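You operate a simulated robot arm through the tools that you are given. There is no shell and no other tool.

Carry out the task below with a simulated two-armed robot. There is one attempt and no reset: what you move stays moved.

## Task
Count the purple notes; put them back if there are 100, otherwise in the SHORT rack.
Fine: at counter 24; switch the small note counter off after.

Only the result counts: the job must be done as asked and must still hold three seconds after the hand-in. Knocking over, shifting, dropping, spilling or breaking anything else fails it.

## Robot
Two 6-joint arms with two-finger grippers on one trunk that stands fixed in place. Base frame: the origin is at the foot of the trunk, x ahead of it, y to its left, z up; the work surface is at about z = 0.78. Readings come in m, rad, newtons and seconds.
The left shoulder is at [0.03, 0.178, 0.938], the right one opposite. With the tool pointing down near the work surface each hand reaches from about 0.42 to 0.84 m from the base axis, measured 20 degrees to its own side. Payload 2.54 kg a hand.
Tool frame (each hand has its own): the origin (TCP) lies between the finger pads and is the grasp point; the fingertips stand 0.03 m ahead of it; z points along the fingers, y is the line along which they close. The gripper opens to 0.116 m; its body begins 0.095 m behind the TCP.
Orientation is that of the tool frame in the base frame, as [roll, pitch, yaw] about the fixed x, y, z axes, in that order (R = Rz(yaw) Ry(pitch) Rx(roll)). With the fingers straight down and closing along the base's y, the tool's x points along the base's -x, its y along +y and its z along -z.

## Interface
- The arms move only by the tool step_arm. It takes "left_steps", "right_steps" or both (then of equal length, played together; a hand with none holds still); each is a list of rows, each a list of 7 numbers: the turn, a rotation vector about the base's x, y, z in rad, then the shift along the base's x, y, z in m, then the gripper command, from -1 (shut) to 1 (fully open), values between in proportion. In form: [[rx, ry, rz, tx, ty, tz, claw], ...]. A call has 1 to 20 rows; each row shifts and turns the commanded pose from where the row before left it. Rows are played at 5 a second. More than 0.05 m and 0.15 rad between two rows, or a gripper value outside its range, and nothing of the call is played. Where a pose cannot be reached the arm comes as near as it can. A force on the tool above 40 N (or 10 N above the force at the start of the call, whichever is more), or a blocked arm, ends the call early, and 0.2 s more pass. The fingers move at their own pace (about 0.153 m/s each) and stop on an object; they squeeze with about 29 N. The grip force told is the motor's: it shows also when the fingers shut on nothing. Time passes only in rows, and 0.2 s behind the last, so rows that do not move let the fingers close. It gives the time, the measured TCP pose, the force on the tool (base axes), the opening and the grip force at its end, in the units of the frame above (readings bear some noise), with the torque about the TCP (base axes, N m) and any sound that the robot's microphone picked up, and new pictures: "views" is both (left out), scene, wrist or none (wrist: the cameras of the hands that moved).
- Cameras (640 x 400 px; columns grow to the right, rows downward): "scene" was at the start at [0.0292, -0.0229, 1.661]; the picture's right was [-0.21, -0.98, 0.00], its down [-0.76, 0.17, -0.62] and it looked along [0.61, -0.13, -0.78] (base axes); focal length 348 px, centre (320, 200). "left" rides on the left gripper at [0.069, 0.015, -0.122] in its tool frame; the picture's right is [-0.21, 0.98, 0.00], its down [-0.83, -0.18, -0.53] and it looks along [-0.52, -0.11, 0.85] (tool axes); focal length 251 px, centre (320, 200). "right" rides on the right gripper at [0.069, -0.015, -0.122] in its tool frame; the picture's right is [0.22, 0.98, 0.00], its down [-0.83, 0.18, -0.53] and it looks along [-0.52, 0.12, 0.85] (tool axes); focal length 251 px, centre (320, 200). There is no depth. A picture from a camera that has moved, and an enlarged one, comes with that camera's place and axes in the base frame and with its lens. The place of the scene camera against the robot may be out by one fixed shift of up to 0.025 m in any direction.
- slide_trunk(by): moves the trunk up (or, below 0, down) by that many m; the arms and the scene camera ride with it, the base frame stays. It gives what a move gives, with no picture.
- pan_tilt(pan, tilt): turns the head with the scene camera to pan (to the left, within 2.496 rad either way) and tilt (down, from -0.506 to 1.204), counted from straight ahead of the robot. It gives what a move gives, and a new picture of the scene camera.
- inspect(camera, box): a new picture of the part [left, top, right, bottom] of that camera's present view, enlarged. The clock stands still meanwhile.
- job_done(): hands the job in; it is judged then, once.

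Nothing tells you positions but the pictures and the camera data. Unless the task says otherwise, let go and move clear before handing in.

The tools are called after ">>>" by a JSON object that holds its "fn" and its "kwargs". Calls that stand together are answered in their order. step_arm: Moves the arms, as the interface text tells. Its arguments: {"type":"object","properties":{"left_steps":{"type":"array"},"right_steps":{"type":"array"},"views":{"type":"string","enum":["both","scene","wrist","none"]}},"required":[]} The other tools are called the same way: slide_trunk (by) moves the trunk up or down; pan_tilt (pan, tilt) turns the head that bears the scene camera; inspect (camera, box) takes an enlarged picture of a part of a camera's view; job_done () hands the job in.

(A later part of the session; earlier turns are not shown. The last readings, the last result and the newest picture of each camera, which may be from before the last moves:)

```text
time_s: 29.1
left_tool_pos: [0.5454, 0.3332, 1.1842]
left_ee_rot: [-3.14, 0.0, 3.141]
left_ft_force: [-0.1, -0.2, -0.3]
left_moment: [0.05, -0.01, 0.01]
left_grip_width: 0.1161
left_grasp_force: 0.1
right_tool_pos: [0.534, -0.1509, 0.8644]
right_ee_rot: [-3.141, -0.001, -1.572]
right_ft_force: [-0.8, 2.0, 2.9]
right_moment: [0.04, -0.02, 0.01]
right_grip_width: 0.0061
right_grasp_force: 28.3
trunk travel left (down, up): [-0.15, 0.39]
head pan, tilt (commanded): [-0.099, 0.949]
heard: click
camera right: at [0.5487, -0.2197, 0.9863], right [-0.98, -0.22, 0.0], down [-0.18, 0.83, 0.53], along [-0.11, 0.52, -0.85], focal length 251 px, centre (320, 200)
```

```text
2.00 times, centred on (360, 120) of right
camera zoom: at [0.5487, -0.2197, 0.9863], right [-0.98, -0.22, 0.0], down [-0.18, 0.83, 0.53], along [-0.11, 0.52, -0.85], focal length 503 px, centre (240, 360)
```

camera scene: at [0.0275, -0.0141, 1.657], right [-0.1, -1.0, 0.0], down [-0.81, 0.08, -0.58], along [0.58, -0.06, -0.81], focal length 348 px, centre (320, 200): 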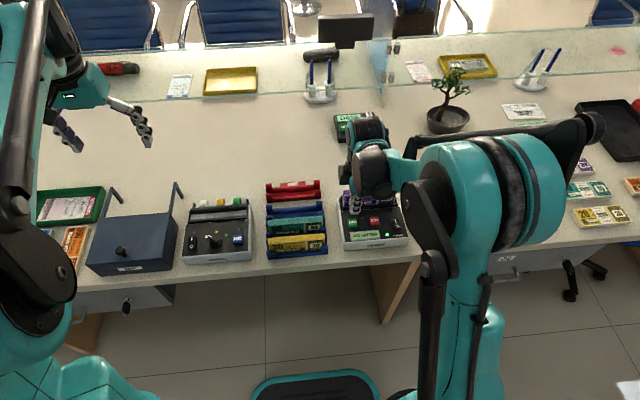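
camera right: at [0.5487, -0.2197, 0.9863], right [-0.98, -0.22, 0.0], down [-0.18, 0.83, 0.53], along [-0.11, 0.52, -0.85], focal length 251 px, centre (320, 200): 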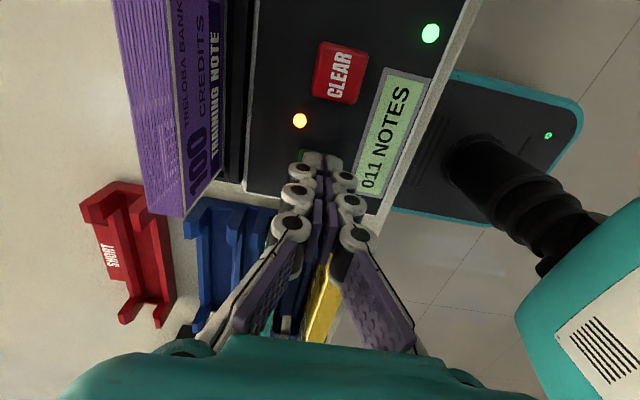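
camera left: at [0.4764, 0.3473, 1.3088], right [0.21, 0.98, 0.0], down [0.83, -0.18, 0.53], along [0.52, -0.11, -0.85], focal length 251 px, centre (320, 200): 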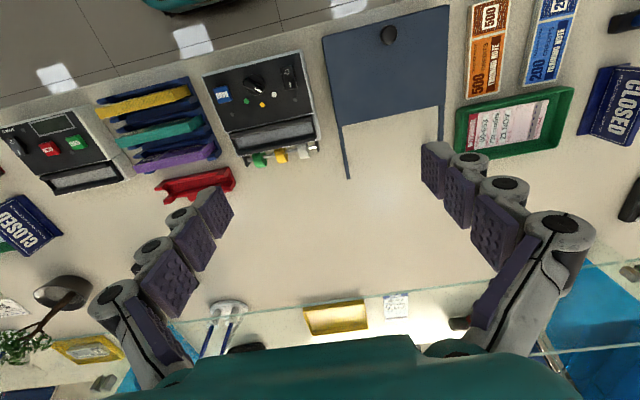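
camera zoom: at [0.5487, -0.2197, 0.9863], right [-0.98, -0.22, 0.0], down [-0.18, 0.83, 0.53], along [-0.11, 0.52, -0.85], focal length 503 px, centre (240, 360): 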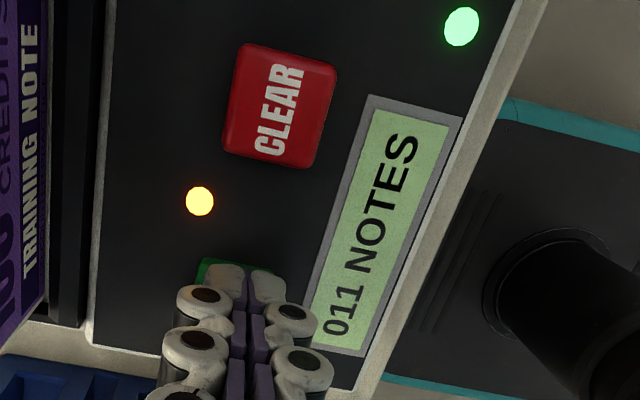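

A click sounded and the count is running, 011 so far with the amber light on. I'll lift off START and wait until the count stops.

>>> {"fn": "step_arm", "kwargs": {"right_steps": [[0, 0, 0, 0, 0, 0.01, -1], [0, 0, 0, 0, 0, 0.03, -1], [0, 0, 0, 0, 0, 0.03, -1], [0, 0, 0, 0, 0, 0.03, -1], [0, 0, 0, 0, 0, 0, -1], [0, 0, 0, 0, 0, 0, -1], [0, 0, 0, 0, 0, 0, -1], [0, 0, 0, 0, 0, 0, -1], [0, 0, 0, 0, 0, 0, -1], [0, 0, 0, 0, 0, 0, -1]], "views": "wrist"}}

>>> {"fn": "inspect", "kwargs": {"camera": "scene", "box": [320, 170, 420, 250]}}

>>> {"fn": "inspect", "kwargs": {"camera": "right", "box": [200, 0, 480, 220]}}

```text
time_s: 31.3
left_tool_pos: [0.5463, 0.3325, 1.1842]
left_ee_rot: [3.14, 0.001, 3.142]
left_ft_force: [0.6, -0.7, 0.3]
left_moment: [-0.03, 0.01, 0.04]
left_grip_width: 0.1162
left_grasp_force: 0.0
right_tool_pos: [0.5358, -0.1495, 0.9627]
right_ee_rot: [3.14, 0.003, -1.572]
right_ft_force: [-1.6, 0.3, -0.8]
right_moment: [0.02, 0.0, 0.05]
right_grip_width: 0.0
right_grasp_force: 29.1
trunk travel left (down, up): [-0.15, 0.39]
head pan, tilt (commanded): [-0.099, 0.949]
camera right: at [0.5488, -0.2194, 1.0852], right [-0.98, -0.21, 0.0], down [-0.18, 0.83, 0.53], along [-0.11, 0.52, -0.85], focal length 251 px, centre (320, 200)
```

right: 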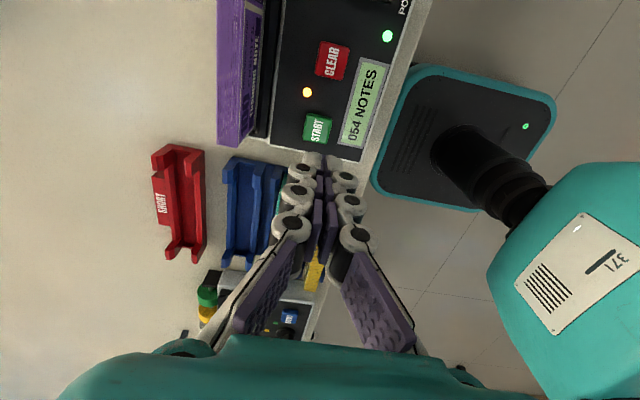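

```text
5.00 times, centred on (370, 210) of scene
camera zoom: at [0.0275, -0.0138, 1.657], right [-0.1, -1.0, 0.0], down [-0.81, 0.08, -0.58], along [0.58, -0.06, -0.81], focal length 1742 px, centre (70, 150)
```

zoom: 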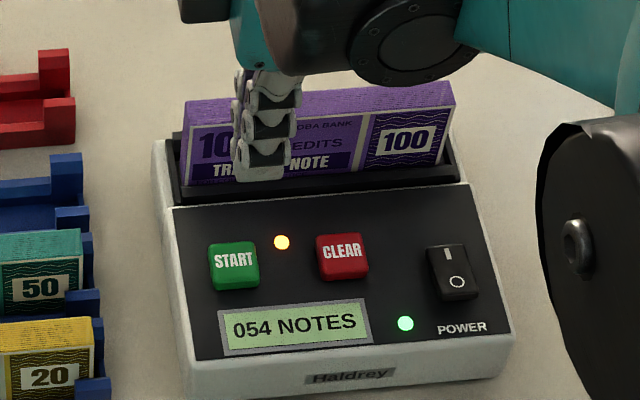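

```text
1.82 times, centred on (340, 110) of right
camera zoom: at [0.5488, -0.2194, 1.0852], right [-0.98, -0.21, 0.0], down [-0.18, 0.83, 0.53], along [-0.11, 0.52, -0.85], focal length 457 px, centre (284, 364)
```

zoom: 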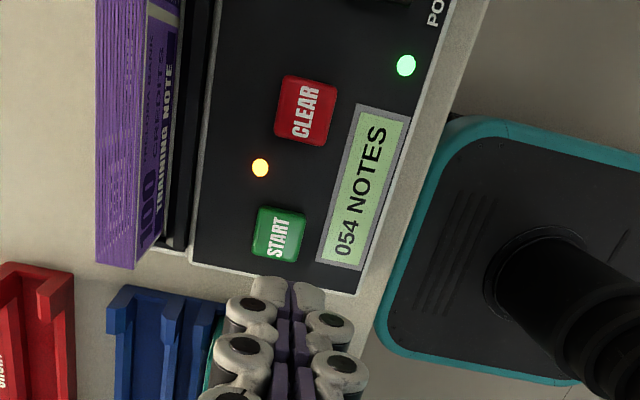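

It's at 054 and still running. I'll wait a few seconds for it to finish.

>>> {"fn": "step_arm", "kwargs": {"right_steps": [[0, 0, 0, 0, 0, 0, -1], [0, 0, 0, 0, 0, 0, -1], [0, 0, 0, 0, 0, 0, -1], [0, 0, 0, 0, 0, 0, -1], [0, 0, 0, 0, 0, 0, -1], [0, 0, 0, 0, 0, 0, -1], [0, 0, 0, 0, 0, 0, -1], [0, 0, 0, 0, 0, 0, -1], [0, 0, 0, 0, 0, 0, -1], [0, 0, 0, 0, 0, 0, -1], [0, 0, 0, 0, 0, 0, -1], [0, 0, 0, 0, 0, 0, -1], [0, 0, 0, 0, 0, 0, -1], [0, 0, 0, 0, 0, 0, -1], [0, 0, 0, 0, 0, 0, -1]], "views": "none"}}

>>> {"fn": "inspect", "kwargs": {"camera": "scene", "box": [320, 170, 420, 250]}}

>>> {"fn": "inspect", "kwargs": {"camera": "right", "box": [300, 20, 440, 160]}}

```text
time_s: 34.5
left_tool_pos: [0.5462, 0.3349, 1.1855]
left_ee_rot: [-3.142, -0.001, -3.141]
left_ft_force: [0.1, 0.4, -1.1]
left_moment: [-0.02, -0.01, 0.02]
left_grip_width: 0.1161
left_grasp_force: 0.0
right_tool_pos: [0.5353, -0.1502, 0.9631]
right_ee_rot: [-3.141, 0.001, -1.57]
right_ft_force: [0.3, -0.2, -0.4]
right_moment: [0.01, -0.02, -0.01]
right_grip_width: 0.0
right_grasp_force: 28.7
trunk travel left (down, up): [-0.15, 0.39]
head pan, tilt (commanded): [-0.099, 0.949]
```

```text
5.00 times, centred on (370, 210) of scene
camera zoom: at [0.0276, -0.0139, 1.657], right [-0.1, -1.0, 0.0], down [-0.81, 0.08, -0.58], along [0.58, -0.06, -0.81], focal length 1742 px, centre (70, 150)
```

zoom: 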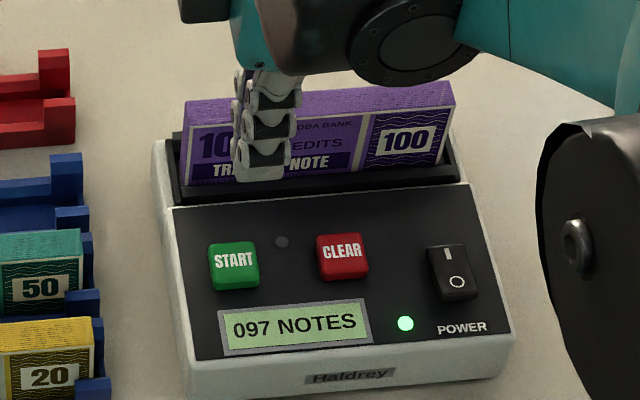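

```text
2.86 times, centred on (370, 90) of right
camera zoom: at [0.5488, -0.2194, 1.0852], right [-0.98, -0.21, 0.0], down [-0.18, 0.83, 0.53], along [-0.11, 0.52, -0.85], focal length 718 px, centre (177, 514)
```

zoom: 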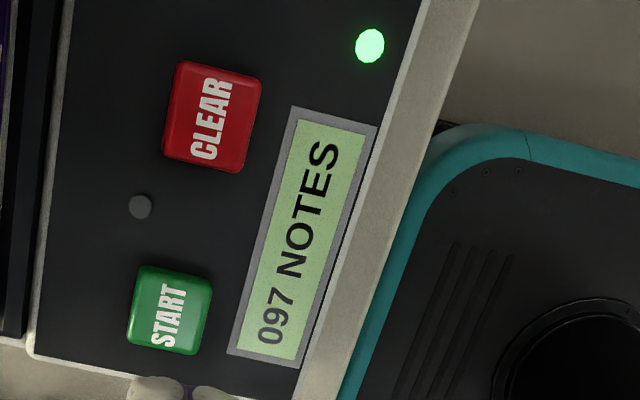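

The count ended at 097 NOTES with the amber light off, so the bundle is short and goes in the SHORT rack. First I'll measure that rack with the empty right hand above it, and shut the left gripper so its finger stops blocking that camera's view.

>>> {"fn": "step_arm", "kwargs": {"right_steps": [[0, 0, 0, 0, 0.02, 0.03, -1], [0, 0, 0, 0.02, 0.03, 0, -1], [0, 0, 0, 0.035, 0.03, 0, -1], [0, 0, 0, 0.035, 0.03, 0, -1], [0, 0, 0, 0.035, 0.03, 0, -1], [0, 0, 0, 0.02, 0.02, 0, -1], [0, 0, 0, 0, 0, 0, -1]], "left_steps": [[0, 0, 0, 0, 0, 0, -1], [0, 0, 0, 0, 0, 0, -1], [0, 0, 0, 0, 0, 0, -1], [0, 0, 0, 0, 0, 0, -1], [0, 0, 0, 0, 0, 0, -1], [0, 0, 0, 0, 0, 0, -1], [0, 0, 0, 0, 0, 0, -1]], "views": "both"}}

>>> {"fn": "inspect", "kwargs": {"camera": "right", "box": [220, 0, 420, 170]}}

>>> {"fn": "inspect", "kwargs": {"camera": "left", "box": [100, 120, 260, 230]}}

>>> {"fn": "inspect", "kwargs": {"camera": "scene", "box": [250, 160, 430, 270]}}

```text
time_s: 36.1
left_tool_pos: [0.5445, 0.3329, 1.1857]
left_ee_rot: [3.142, 0.001, -3.141]
left_ft_force: [0.2, -0.7, -0.1]
left_moment: [0.03, 0.01, 0.01]
left_grip_width: 0.0
left_grasp_force: 28.8
right_tool_pos: [0.6814, 0.0086, 0.9955]
right_ee_rot: [-3.141, 0.0, -1.571]
right_ft_force: [0.2, 0.6, -0.4]
right_moment: [0.02, -0.02, -0.01]
right_grip_width: 0.0
right_grasp_force: 28.8
trunk travel left (down, up): [-0.15, 0.39]
head pan, tilt (commanded): [-0.099, 0.949]
camera scene: at [0.0272, -0.014, 1.657], right [-0.1, -1.0, 0.0], down [-0.81, 0.08, -0.58], along [0.58, -0.06, -0.81], focal length 348 px, centre (320, 200)
camera right: at [0.6943, -0.0605, 1.1175], right [-0.98, -0.21, 0.0], down [-0.18, 0.83, 0.53], along [-0.11, 0.52, -0.85], focal length 251 px, centre (320, 200)
camera left: at [0.4765, 0.3477, 1.3086], right [0.21, 0.98, 0.0], down [0.83, -0.18, 0.53], along [0.52, -0.11, -0.85], focal length 251 px, centre (320, 200)
```

scene: 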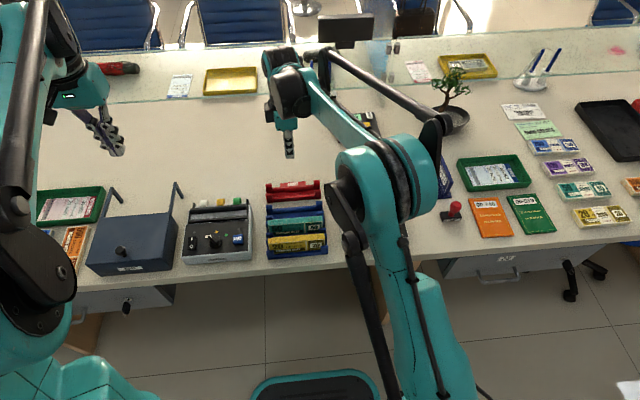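
right: 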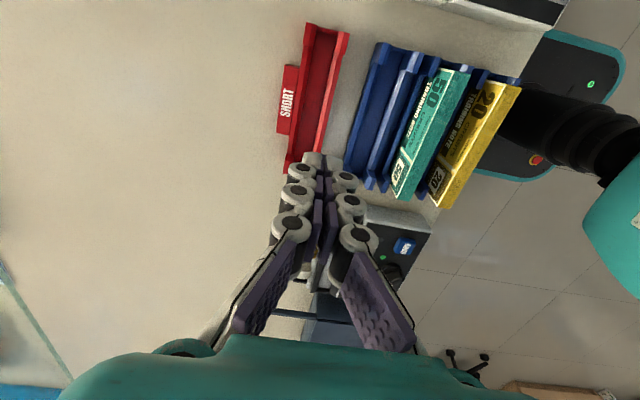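
left: 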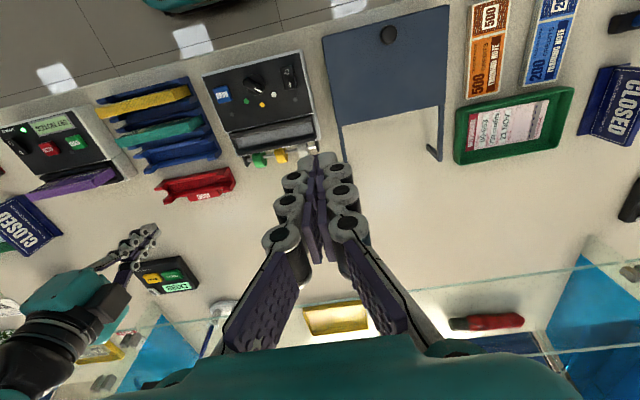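

```text
2.35 times, centred on (320, 85) of right
camera zoom: at [0.6943, -0.0605, 1.1175], right [-0.98, -0.21, 0.0], down [-0.18, 0.83, 0.53], along [-0.11, 0.52, -0.85], focal length 592 px, centre (320, 471)
```

zoom: 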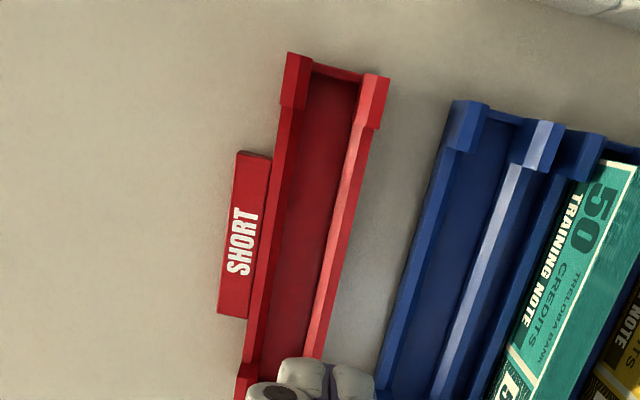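

```text
3.64 times, centred on (180, 175) of left
camera zoom: at [0.4765, 0.3477, 1.3086], right [0.21, 0.98, 0.0], down [0.83, -0.18, 0.53], along [0.52, -0.11, -0.85], focal length 914 px, centre (829, 291)
```

zoom: 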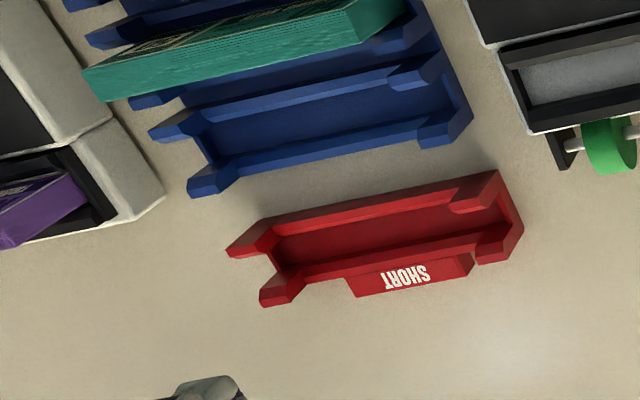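

```text
3.56 times, centred on (340, 215) of scene
camera zoom: at [0.0272, -0.014, 1.657], right [-0.1, -1.0, 0.0], down [-0.81, 0.08, -0.58], along [0.58, -0.06, -0.81], focal length 1239 px, centre (249, 147)
```

zoom: 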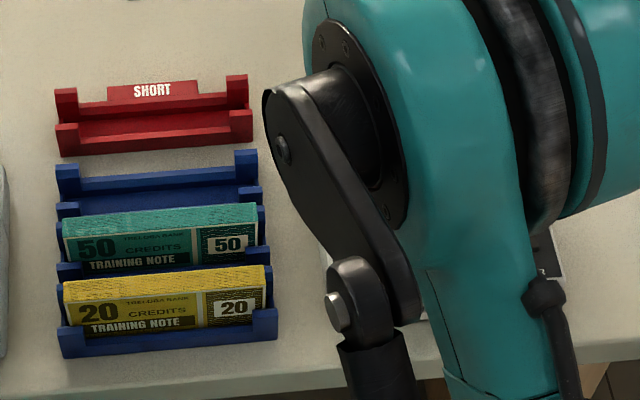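

I'll zoom tighter on the SHORT rack from both hand cameras.

>>> {"fn": "inspect", "kwargs": {"camera": "right", "box": [270, 10, 370, 80]}}

>>> {"fn": "inspect", "kwargs": {"camera": "left", "box": [150, 155, 240, 211]}}

>>> {"fn": "inspect", "kwargs": {"camera": "scene", "box": [255, 170, 335, 220]}}

```text
5.71 times, centred on (320, 45) of right
camera zoom: at [0.6943, -0.0605, 1.1175], right [-0.98, -0.21, 0.0], down [-0.18, 0.83, 0.53], along [-0.11, 0.52, -0.85], focal length 1437 px, centre (320, 1086)
```

zoom: 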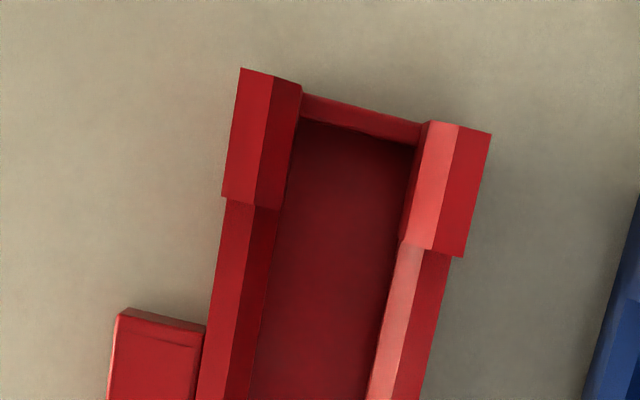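

```text
7.11 times, centred on (195, 183) of left
camera zoom: at [0.4765, 0.3477, 1.3086], right [0.21, 0.98, 0.0], down [0.83, -0.18, 0.53], along [0.52, -0.11, -0.85], focal length 1788 px, centre (1209, 321)
```

zoom: 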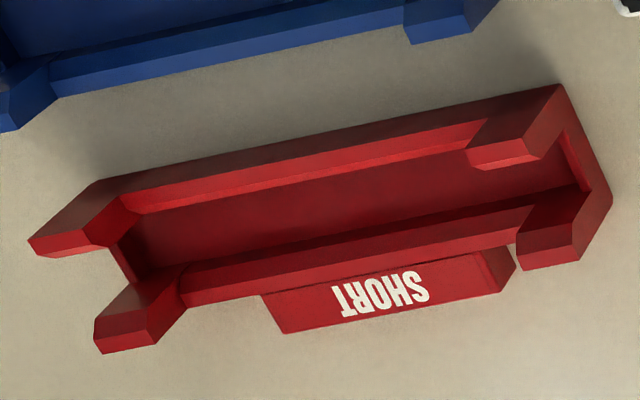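

```text
8.00 times, centred on (295, 195) of scene
camera zoom: at [0.0272, -0.014, 1.657], right [-0.1, -1.0, 0.0], down [-0.81, 0.08, -0.58], along [0.58, -0.06, -0.81], focal length 2787 px, centre (520, 240)
```

zoom: 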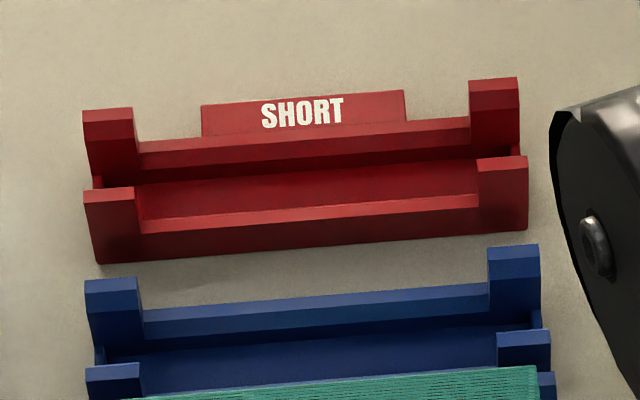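

The SHORT slot runs x 0.678–0.7006, centre 0.6893, with post tops at z ≈ 0.817 and outer -y end at -0.075. I need the +y end more exactly.

>>> {"fn": "inspect", "kwargs": {"camera": "left", "box": [205, 160, 245, 200]}}

>>> {"fn": "inspect", "kwargs": {"camera": "left", "box": [148, 172, 188, 212]}}

>>> {"fn": "step_arm", "kwargs": {"right_steps": [[0, 0, 0, 0, 0.04, 0.02, -1], [0, 0, 0, 0, 0.04, 0.02, -1], [0, 0, 0, 0, 0.04, 0, -1], [0, 0, 0, 0, 0, 0, -1]], "views": "wrist"}}

>>> {"fn": "inspect", "kwargs": {"camera": "right", "box": [270, 0, 410, 120]}}

```text
10.00 times, centred on (225, 180) of left
camera zoom: at [0.4765, 0.3477, 1.3086], right [0.21, 0.98, 0.0], down [0.83, -0.18, 0.53], along [0.52, -0.11, -0.85], focal length 2514 px, centre (1270, 400)
```

zoom: 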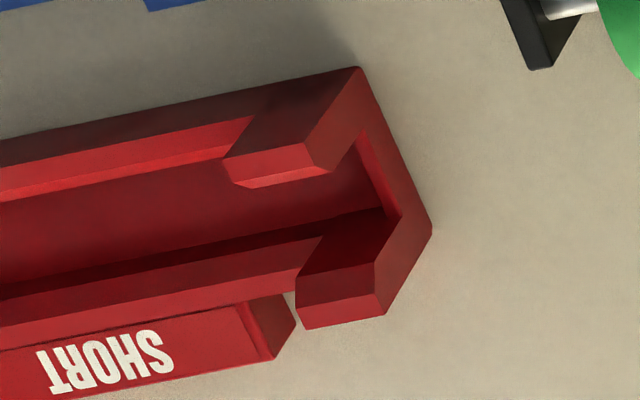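

```text
10.00 times, centred on (168, 192) of left
camera zoom: at [0.4765, 0.3477, 1.3086], right [0.21, 0.98, 0.0], down [0.83, -0.18, 0.53], along [0.52, -0.11, -0.85], focal length 2514 px, centre (1840, 280)
```

zoom: 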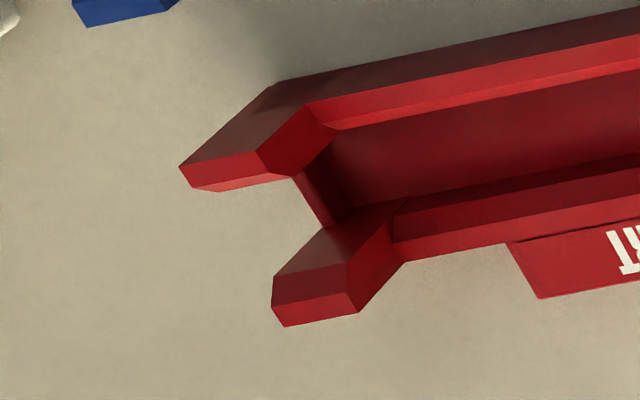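

```text
time_s: 37.1
left_tool_pos: [0.5468, 0.3327, 1.1857]
left_ee_rot: [3.141, -0.001, 3.141]
left_ft_force: [-0.4, -0.4, 0.8]
left_moment: [0.06, -0.02, 0.0]
left_grip_width: 0.0
left_grasp_force: 28.8
right_tool_pos: [0.6817, 0.1291, 1.0349]
right_ee_rot: [-3.141, 0.001, -1.57]
right_ft_force: [-0.8, 0.1, 0.4]
right_moment: [0.03, -0.03, 0.02]
right_grip_width: 0.0001
right_grasp_force: 28.4
trunk travel left (down, up): [-0.15, 0.39]
head pan, tilt (commanded): [-0.099, 0.949]
camera right: at [0.6954, 0.0603, 1.1571], right [-0.98, -0.21, 0.0], down [-0.18, 0.83, 0.53], along [-0.11, 0.52, -0.85], focal length 251 px, centre (320, 200)
```

right: 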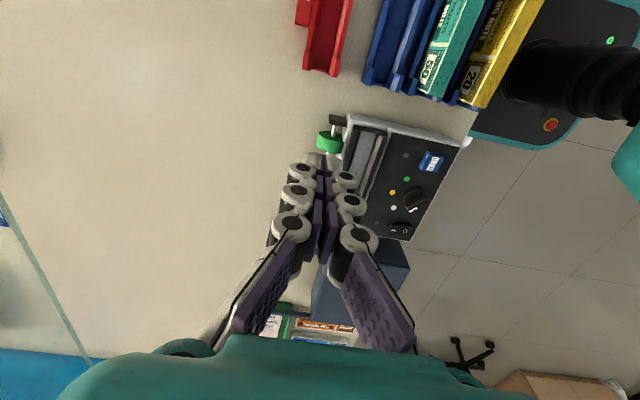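

```text
3.33 times, centred on (340, 60) of right
camera zoom: at [0.6954, 0.0603, 1.1571], right [-0.98, -0.21, 0.0], down [-0.18, 0.83, 0.53], along [-0.11, 0.52, -0.85], focal length 838 px, centre (253, 667)
```

zoom: 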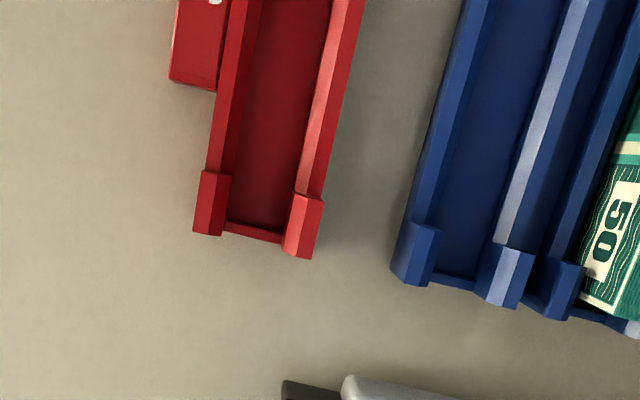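

The SHORT slot's inner space is x 0.678–0.7006 and y -0.070 to 0.087, centre (0.689, 0.0085), the same y centre as the purple slot. Now back to the hopper to pick the bundle up again.

>>> {"fn": "step_arm", "kwargs": {"right_steps": [[0, 0, 0, -0.008, -0.037, 0, -0.38], [0, 0, 0, -0.008, -0.037, 0, -0.38], [0, 0, 0, -0.008, -0.037, 0, -0.38], [0, 0, 0, -0.008, -0.037, 0, -0.38], [0, 0, 0, -0.008, -0.037, 0, -0.38], [0, 0, 0, -0.008, -0.037, 0, -0.38], [0, 0, 0, -0.008, -0.037, 0, -0.38], [0, 0, 0, -0.008, -0.037, 0, -0.38], [0, 0, 0, -0.008, -0.037, 0, -0.38], [0, 0, 0, 0, 0, -0.03, -0.38], [0, 0, 0, 0, 0, -0.03, -0.38], [0, 0, 0, 0, 0, -0.03, -0.38], [0, 0, 0, 0, 0, 0, -0.38]], "views": "wrist"}}

>>> {"fn": "inspect", "kwargs": {"camera": "right", "box": [220, 0, 440, 200]}}

>>> {"fn": "inspect", "kwargs": {"camera": "scene", "box": [320, 160, 420, 250]}}

```text
time_s: 39.9
left_tool_pos: [0.5456, 0.333, 1.1854]
left_ee_rot: [-3.141, -0.001, 3.14]
left_ft_force: [-0.4, 0.2, -0.5]
left_moment: [0.0, 0.0, 0.01]
left_grip_width: 0.0
left_grasp_force: 28.4
right_tool_pos: [0.6077, -0.202, 0.9454]
right_ee_rot: [3.141, 0.001, -1.571]
right_ft_force: [0.6, -0.6, 0.6]
right_moment: [0.02, -0.02, -0.01]
right_grip_width: 0.0361
right_grasp_force: 0.0
trunk travel left (down, up): [-0.15, 0.39]
head pan, tilt (commanded): [-0.099, 0.949]
camera right: at [0.6223, -0.271, 1.0673], right [-0.98, -0.21, 0.0], down [-0.18, 0.83, 0.53], along [-0.11, 0.52, -0.85], focal length 251 px, centre (320, 200)
```

right: 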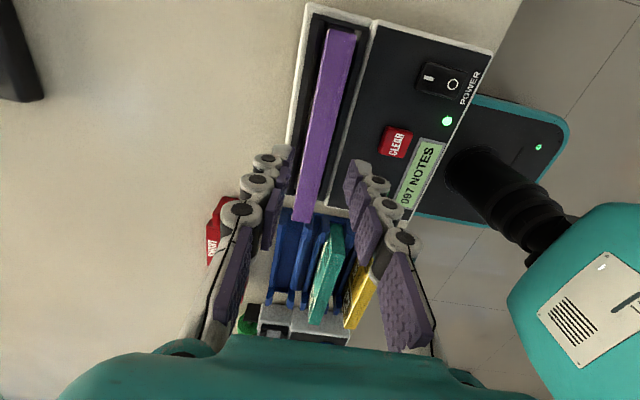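

```text
2.00 times, centred on (330, 100) of right
camera zoom: at [0.6223, -0.271, 1.0673], right [-0.98, -0.21, 0.0], down [-0.18, 0.83, 0.53], along [-0.11, 0.52, -0.85], focal length 503 px, centre (300, 400)
```

zoom: 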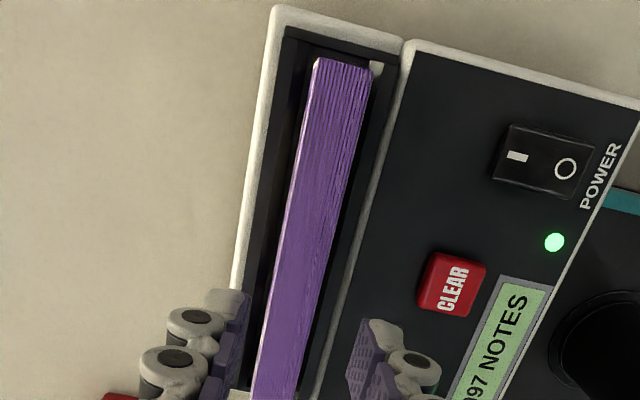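

```text
4.44 times, centred on (370, 205) of scene
camera zoom: at [0.027, -0.014, 1.6571], right [-0.1, -1.0, 0.0], down [-0.81, 0.08, -0.58], along [0.58, -0.06, -0.81], focal length 1548 px, centre (98, 178)
```

zoom: 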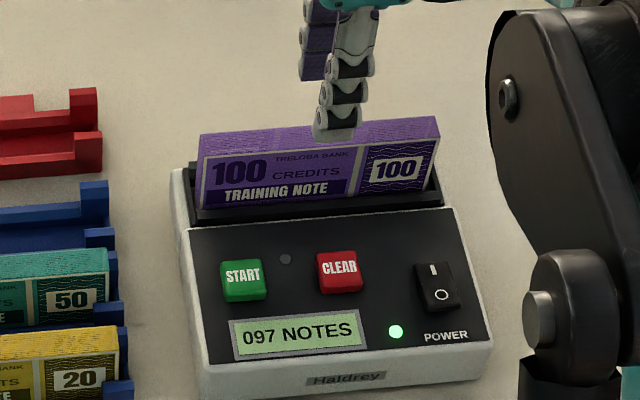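

The bundle is still upright in the hopper, and my hand is 3 mm short in x by dead reckoning. I'll correct that, go back down to the release pose and grip.

>>> {"fn": "step_arm", "kwargs": {"right_steps": [[0, 0, 0, 0.003, -0.001, 0, -0.38], [0, 0, 0, 0, 0, -0.03, -0.38], [0, 0, 0, 0, 0, -0.02, -0.38], [0, 0, 0, 0, 0, -0.01, -0.38], [0, 0, 0, 0, 0, 0, -0.38]], "views": "wrist"}}

>>> {"fn": "inspect", "kwargs": {"camera": "right", "box": [220, 0, 440, 200]}}

```text
time_s: 41.1
left_tool_pos: [0.5447, 0.3334, 1.1862]
left_ee_rot: [3.141, 0.0, -3.14]
left_ft_force: [-0.2, -0.2, 0.8]
left_moment: [-0.03, 0.0, 0.01]
left_grip_width: 0.0
left_grasp_force: 28.8
right_tool_pos: [0.6103, -0.2023, 0.8838]
right_ee_rot: [3.14, 0.0, -1.571]
right_ft_force: [0.6, -0.2, -0.1]
right_moment: [0.01, 0.02, 0.01]
right_grip_width: 0.0359
right_grasp_force: 0.0
trunk travel left (down, up): [-0.15, 0.39]
head pan, tilt (commanded): [-0.099, 0.949]
camera right: at [0.6245, -0.2727, 1.0063], right [-0.98, -0.21, 0.0], down [-0.18, 0.83, 0.53], along [-0.11, 0.52, -0.85], focal length 251 px, centre (320, 200)
```

right: 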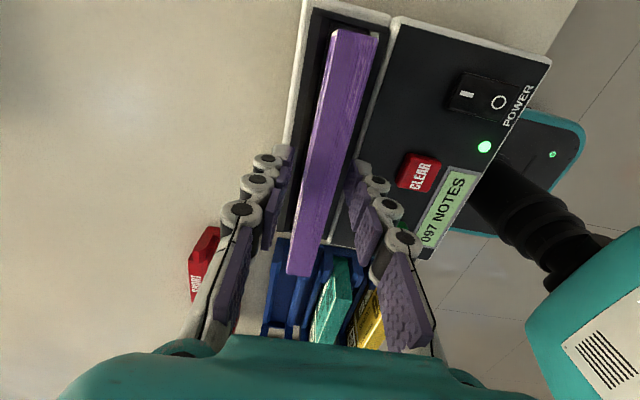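

```text
2.00 times, centred on (330, 100) of right
camera zoom: at [0.6245, -0.2727, 1.0063], right [-0.98, -0.21, 0.0], down [-0.18, 0.83, 0.53], along [-0.11, 0.52, -0.85], focal length 503 px, centre (300, 400)
```

zoom: 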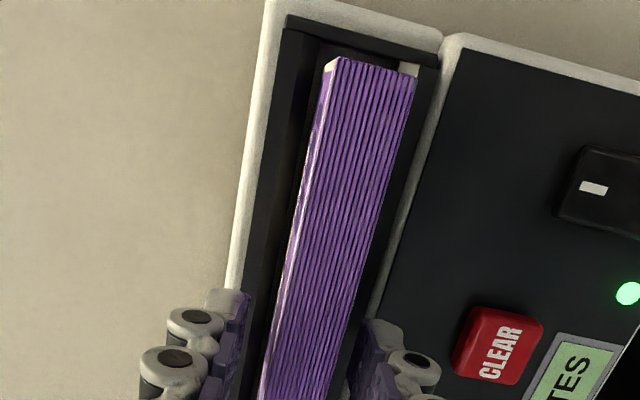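

The hand is aligned as at release. Closing and lifting out.

>>> {"fn": "step_arm", "kwargs": {"right_steps": [[0, 0, 0, 0, 0, 0, -0.6], [0, 0, 0, 0, 0, 0, -1], [0, 0, 0, 0, 0, 0, -1], [0, 0, 0, 0, 0, 0, -1], [0, 0, 0, 0, 0, 0.01, -1], [0, 0, 0, 0, 0, 0.02, -1], [0, 0, 0, 0, 0, 0.03, -1], [0, 0, 0, 0, 0, 0.04, -1], [0, 0, 0, 0, 0, 0, -1]], "views": "both"}}

>>> {"fn": "inspect", "kwargs": {"camera": "right", "box": [260, 0, 420, 120]}}

>>> {"fn": "inspect", "kwargs": {"camera": "scene", "box": [320, 150, 420, 250]}}

```text
time_s: 43.1
left_tool_pos: [0.5465, 0.3332, 1.1852]
left_ee_rot: [-3.141, 0.0, -3.141]
left_ft_force: [-0.1, -0.1, -0.3]
left_moment: [-0.05, 0.02, 0.01]
left_grip_width: 0.0001
left_grasp_force: 28.5
right_tool_pos: [0.6099, -0.2029, 0.9845]
right_ee_rot: [3.14, 0.0, -1.57]
right_ft_force: [0.3, -0.1, -2.1]
right_moment: [-0.01, 0.01, -0.03]
right_grip_width: 0.0172
right_grasp_force: 29.1
trunk travel left (down, up): [-0.15, 0.39]
head pan, tilt (commanded): [-0.099, 0.949]
camera scene: at [0.0284, -0.0141, 1.657], right [-0.1, -1.0, 0.0], down [-0.81, 0.08, -0.58], along [0.58, -0.06, -0.81], focal length 348 px, centre (320, 200)
camera right: at [0.6239, -0.2717, 1.1065], right [-0.98, -0.21, 0.0], down [-0.18, 0.83, 0.53], along [-0.12, 0.52, -0.85], focal length 251 px, centre (320, 200)
```

scene: 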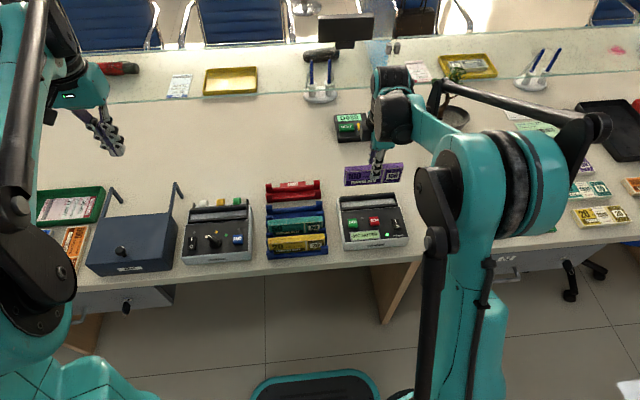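
right: 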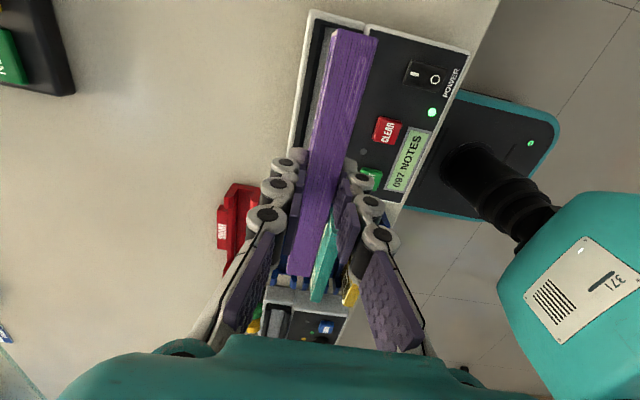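

```text
3.33 times, centred on (340, 60) of right
camera zoom: at [0.6239, -0.2717, 1.1065], right [-0.98, -0.21, 0.0], down [-0.18, 0.83, 0.53], along [-0.12, 0.52, -0.85], focal length 838 px, centre (253, 667)
```

zoom: 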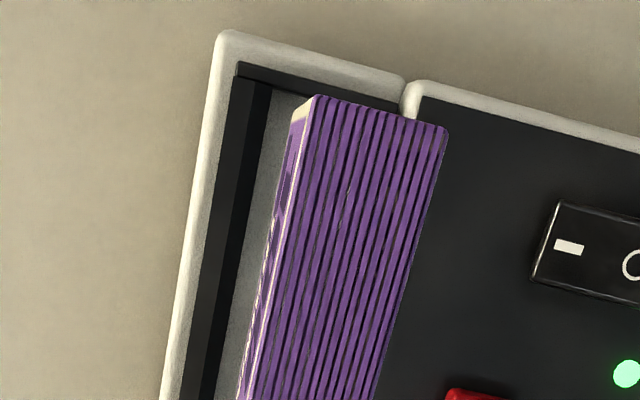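

```text
4.00 times, centred on (370, 200) of scene
camera zoom: at [0.0284, -0.0141, 1.657], right [-0.1, -1.0, 0.0], down [-0.81, 0.08, -0.58], along [0.58, -0.06, -0.81], focal length 1394 px, centre (120, 200)
```

zoom: 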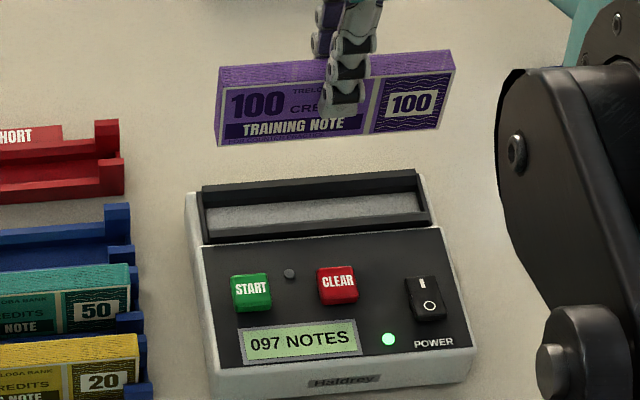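

The bundle is held as before and the display still shows 097. I'll carry it over to the SHORT rack, centre (0.689, 0.0085), staying high.

>>> {"fn": "step_arm", "kwargs": {"right_steps": [[0, 0, 0, 0.0134, 0.035, 0, -1], [0, 0, 0, 0.0134, 0.035, 0, -1], [0, 0, 0, 0.0135, 0.035, 0, -1], [0, 0, 0, 0.0135, 0.035, 0, -1], [0, 0, 0, 0.0135, 0.035, 0, -1], [0, 0, 0, 0.0135, 0.036, 0, -1], [0, 0, 0, 0, 0, 0, -1], [0, 0, 0, 0, 0, -0.03, -1], [0, 0, 0, 0, 0, -0.03, -1], [0, 0, 0, 0, 0, 0, -1]], "views": "both"}}

>>> {"fn": "inspect", "kwargs": {"camera": "right", "box": [270, 0, 390, 90]}}

>>> {"fn": "inspect", "kwargs": {"camera": "left", "box": [130, 130, 270, 230]}}

>>> {"fn": "inspect", "kwargs": {"camera": "scene", "box": [250, 150, 350, 230]}}

```text
time_s: 45.3
left_tool_pos: [0.5463, 0.3328, 1.1857]
left_ee_rot: [3.14, 0.0, 3.141]
left_ft_force: [-0.7, -0.5, 0.0]
left_moment: [0.02, 0.01, -0.03]
left_grip_width: 0.0
left_grasp_force: 29.2
right_tool_pos: [0.6928, 0.0073, 0.9215]
right_ee_rot: [3.141, 0.0, -1.571]
right_ft_force: [-0.6, -0.9, -0.5]
right_moment: [0.0, -0.03, -0.02]
right_grip_width: 0.0171
right_grasp_force: 28.7
trunk travel left (down, up): [-0.15, 0.39]
head pan, tilt (commanded): [-0.099, 0.949]
camera scene: at [0.0276, -0.0136, 1.657], right [-0.1, -1.0, 0.0], down [-0.81, 0.08, -0.58], along [0.58, -0.06, -0.81], focal length 348 px, centre (320, 200)
camera right: at [0.7066, -0.0609, 1.0444], right [-0.98, -0.22, 0.0], down [-0.18, 0.83, 0.53], along [-0.12, 0.52, -0.85], focal length 251 px, centre (320, 200)
```

scene: 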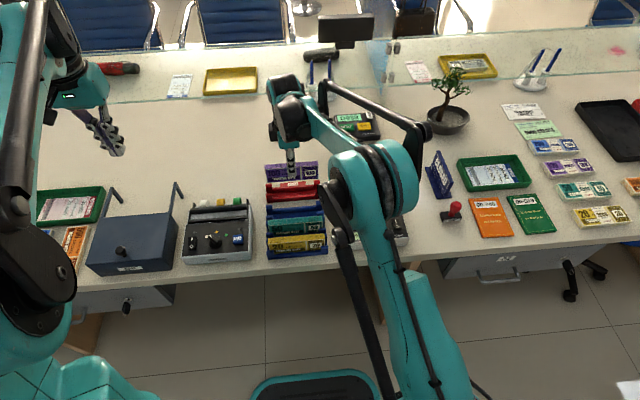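
right: 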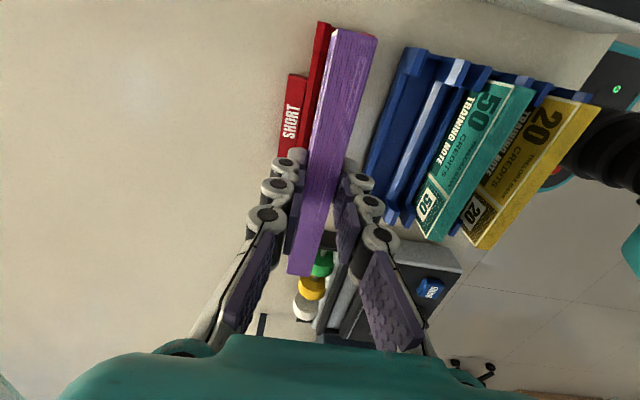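

```text
4.44 times, centred on (330, 45) of right
camera zoom: at [0.7066, -0.0609, 1.0444], right [-0.98, -0.22, 0.0], down [-0.18, 0.83, 0.53], along [-0.12, 0.52, -0.85], focal length 1118 px, centre (276, 889)
```

zoom: 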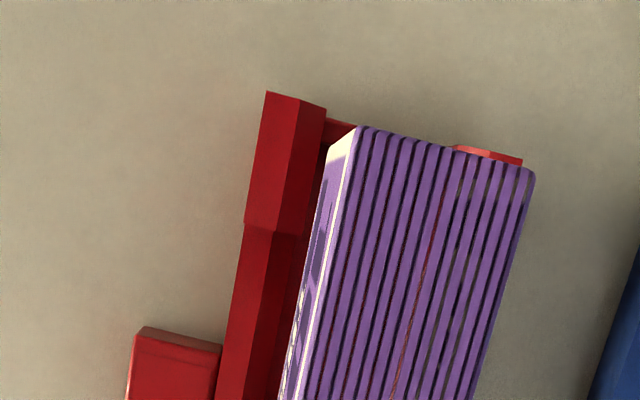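

```text
4.00 times, centred on (200, 180) of left
camera zoom: at [0.4768, 0.348, 1.3084], right [0.21, 0.98, 0.0], down [0.83, -0.18, 0.53], along [0.52, -0.11, -0.85], focal length 1006 px, centre (800, 280)
```

zoom: 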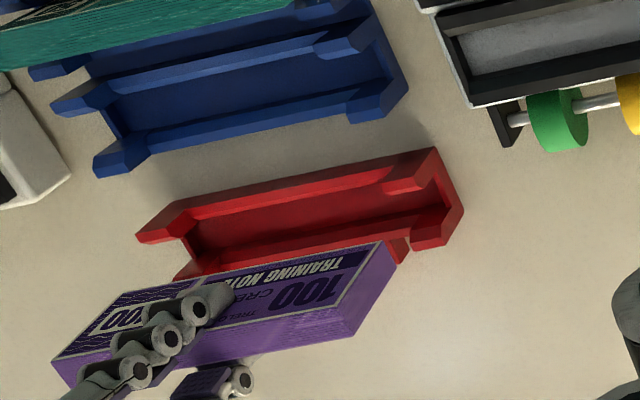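

```text
5.00 times, centred on (300, 190) of scene
camera zoom: at [0.0276, -0.0136, 1.657], right [-0.1, -1.0, 0.0], down [-0.81, 0.08, -0.58], along [0.58, -0.06, -0.81], focal length 1742 px, centre (420, 250)
```

zoom: 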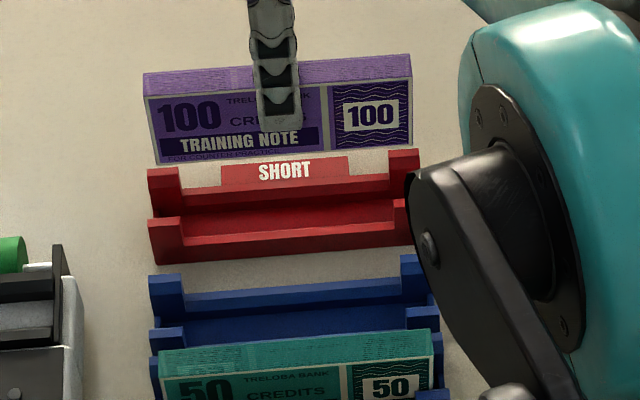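

The bundle's centre is at x 0.6913 against the slot's 0.6888, and its near end is 1.9 mm inside the end wall. I'll correct by -2.5 mm in x and +1 mm in y, go down 25 mm, and check again.

>>> {"fn": "step_arm", "kwargs": {"right_steps": [[0, 0, 0, -0.0025, 0.001, 0, -1], [0, 0, 0, 0, 0, -0.012, -1], [0, 0, 0, 0, 0, -0.013, -1], [0, 0, 0, 0, 0, 0, -1]], "views": "wrist"}}

>>> {"fn": "inspect", "kwargs": {"camera": "right", "box": [270, 0, 390, 90]}}

>>> {"fn": "inspect", "kwargs": {"camera": "left", "box": [130, 130, 270, 230]}}

>>> {"fn": "inspect", "kwargs": {"camera": "scene", "box": [250, 150, 350, 230]}}

```text
time_s: 46.3
left_tool_pos: [0.5459, 0.3331, 1.1849]
left_ee_rot: [-3.141, 0.001, 3.142]
left_ft_force: [-0.4, 0.1, 0.7]
left_moment: [-0.04, 0.05, 0.02]
left_grip_width: 0.0001
left_grasp_force: 29.0
right_tool_pos: [0.6889, 0.0077, 0.8993]
right_ee_rot: [3.141, -0.001, -1.571]
right_ft_force: [0.2, 0.0, -1.1]
right_moment: [-0.01, 0.02, 0.02]
right_grip_width: 0.0175
right_grasp_force: 29.0
trunk travel left (down, up): [-0.15, 0.39]
head pan, tilt (commanded): [-0.099, 0.949]
camera right: at [0.7031, -0.0608, 1.0213], right [-0.98, -0.21, 0.0], down [-0.18, 0.83, 0.53], along [-0.12, 0.52, -0.85], focal length 251 px, centre (320, 200)
```

right: 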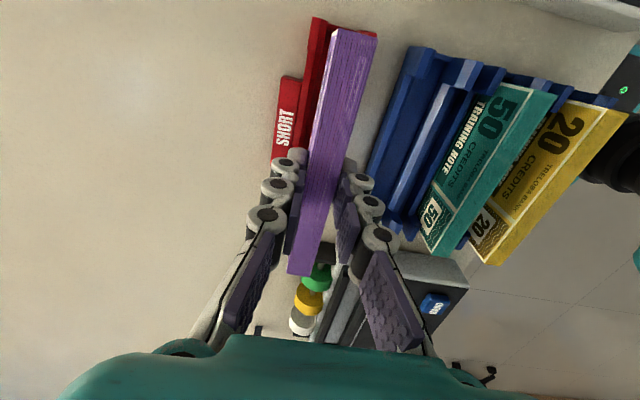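

```text
4.44 times, centred on (330, 45) of right
camera zoom: at [0.7031, -0.0608, 1.0213], right [-0.98, -0.21, 0.0], down [-0.18, 0.83, 0.53], along [-0.12, 0.52, -0.85], focal length 1118 px, centre (276, 889)
```

zoom: 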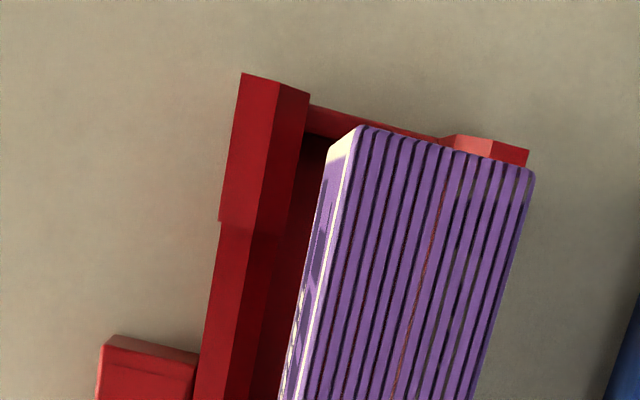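

```text
4.00 times, centred on (200, 180) of left
camera zoom: at [0.4769, 0.3478, 1.3083], right [0.21, 0.98, 0.0], down [0.83, -0.18, 0.53], along [0.52, -0.11, -0.85], focal length 1006 px, centre (800, 280)
```

zoom: 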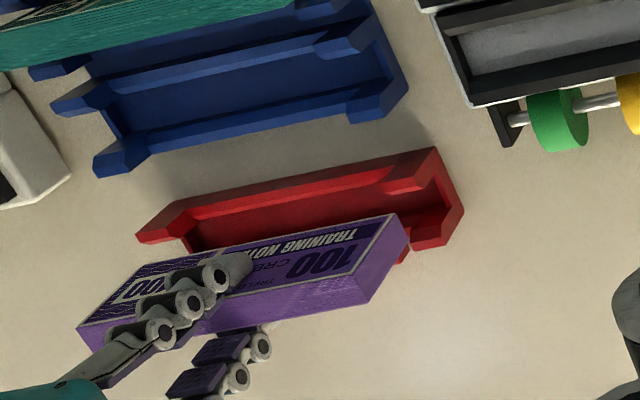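

```text
5.00 times, centred on (300, 190) of scene
camera zoom: at [0.0277, -0.0138, 1.657], right [-0.1, -1.0, 0.0], down [-0.81, 0.08, -0.58], along [0.58, -0.06, -0.81], focal length 1742 px, centre (420, 250)
```

zoom: 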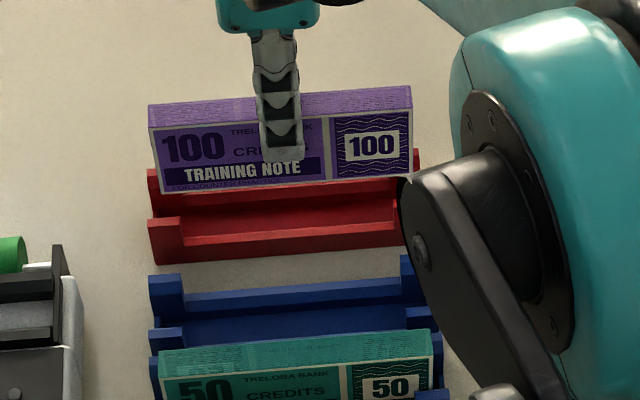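

The bundle is now within 1 mm of the slot's centre line. I'll nudge +1 mm in x and lower it in small steps, watching the force.

>>> {"fn": "step_arm", "kwargs": {"right_steps": [[0, 0, 0, 0.001, 0.0005, 0, -1], [0, 0, 0, 0, 0, -0.008, -1], [0, 0, 0, 0, 0, -0.007, -1], [0, 0, 0, 0, 0, -0.005, -1], [0, 0, 0, 0, 0, -0.005, -1], [0, 0, 0, 0, 0, 0, -1]], "views": "wrist"}}

>>> {"fn": "inspect", "kwargs": {"camera": "right", "box": [270, 0, 390, 90]}}

>>> {"fn": "inspect", "kwargs": {"camera": "left", "box": [130, 130, 270, 230]}}

>>> {"fn": "inspect", "kwargs": {"camera": "scene", "box": [250, 150, 350, 230]}}

```text
time_s: 47.7
left_tool_pos: [0.5468, 0.3332, 1.1845]
left_ee_rot: [-3.141, 0.001, 3.14]
left_ft_force: [0.0, 0.7, 0.9]
left_moment: [-0.02, -0.01, 0.02]
left_grip_width: 0.0001
left_grasp_force: 28.8
right_tool_pos: [0.688, 0.0087, 0.8751]
right_ee_rot: [3.141, 0.0, -1.57]
right_ft_force: [1.2, -0.5, -1.8]
right_moment: [0.02, 0.0, -0.02]
right_grip_width: 0.0168
right_grasp_force: 29.2
trunk travel left (down, up): [-0.15, 0.39]
head pan, tilt (commanded): [-0.099, 0.949]
camera right: at [0.7034, -0.06, 0.9959], right [-0.98, -0.21, 0.0], down [-0.18, 0.83, 0.53], along [-0.12, 0.52, -0.85], focal length 251 px, centre (320, 200)
```

right: 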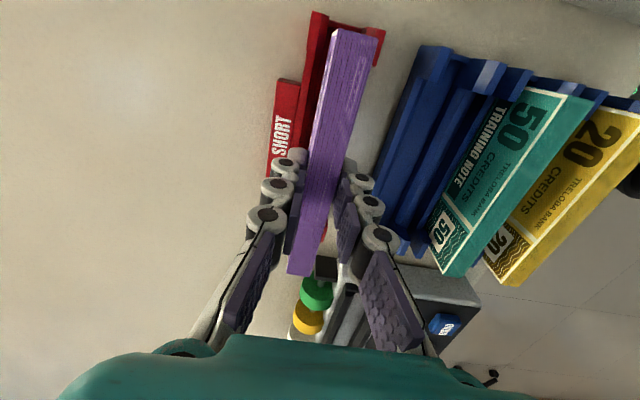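

```text
4.44 times, centred on (330, 45) of right
camera zoom: at [0.7034, -0.06, 0.9959], right [-0.98, -0.21, 0.0], down [-0.18, 0.83, 0.53], along [-0.12, 0.52, -0.85], focal length 1118 px, centre (276, 889)
```

zoom: 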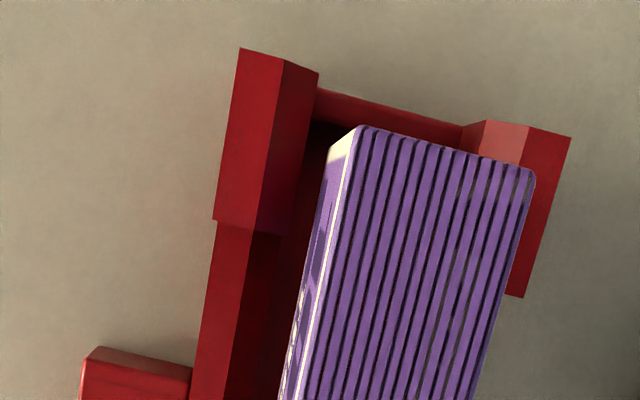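

```text
4.00 times, centred on (200, 180) of left
camera zoom: at [0.4769, 0.3478, 1.3084], right [0.21, 0.98, 0.0], down [0.83, -0.18, 0.53], along [0.52, -0.11, -0.85], focal length 1006 px, centre (800, 280)
```

zoom: 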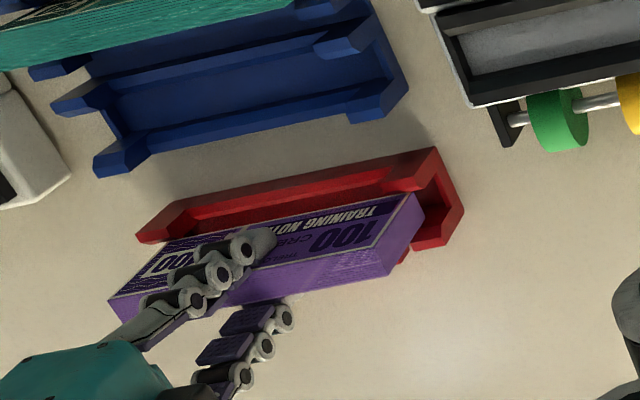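

```text
5.00 times, centred on (300, 190) of scene
camera zoom: at [0.0277, -0.0138, 1.657], right [-0.1, -1.0, 0.0], down [-0.81, 0.08, -0.58], along [0.58, -0.06, -0.81], focal length 1742 px, centre (420, 250)
```

zoom: 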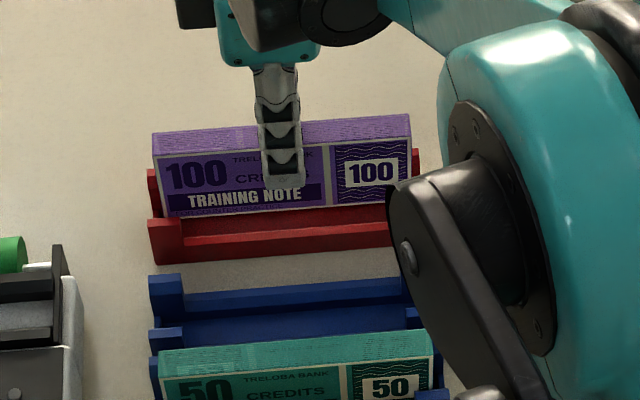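

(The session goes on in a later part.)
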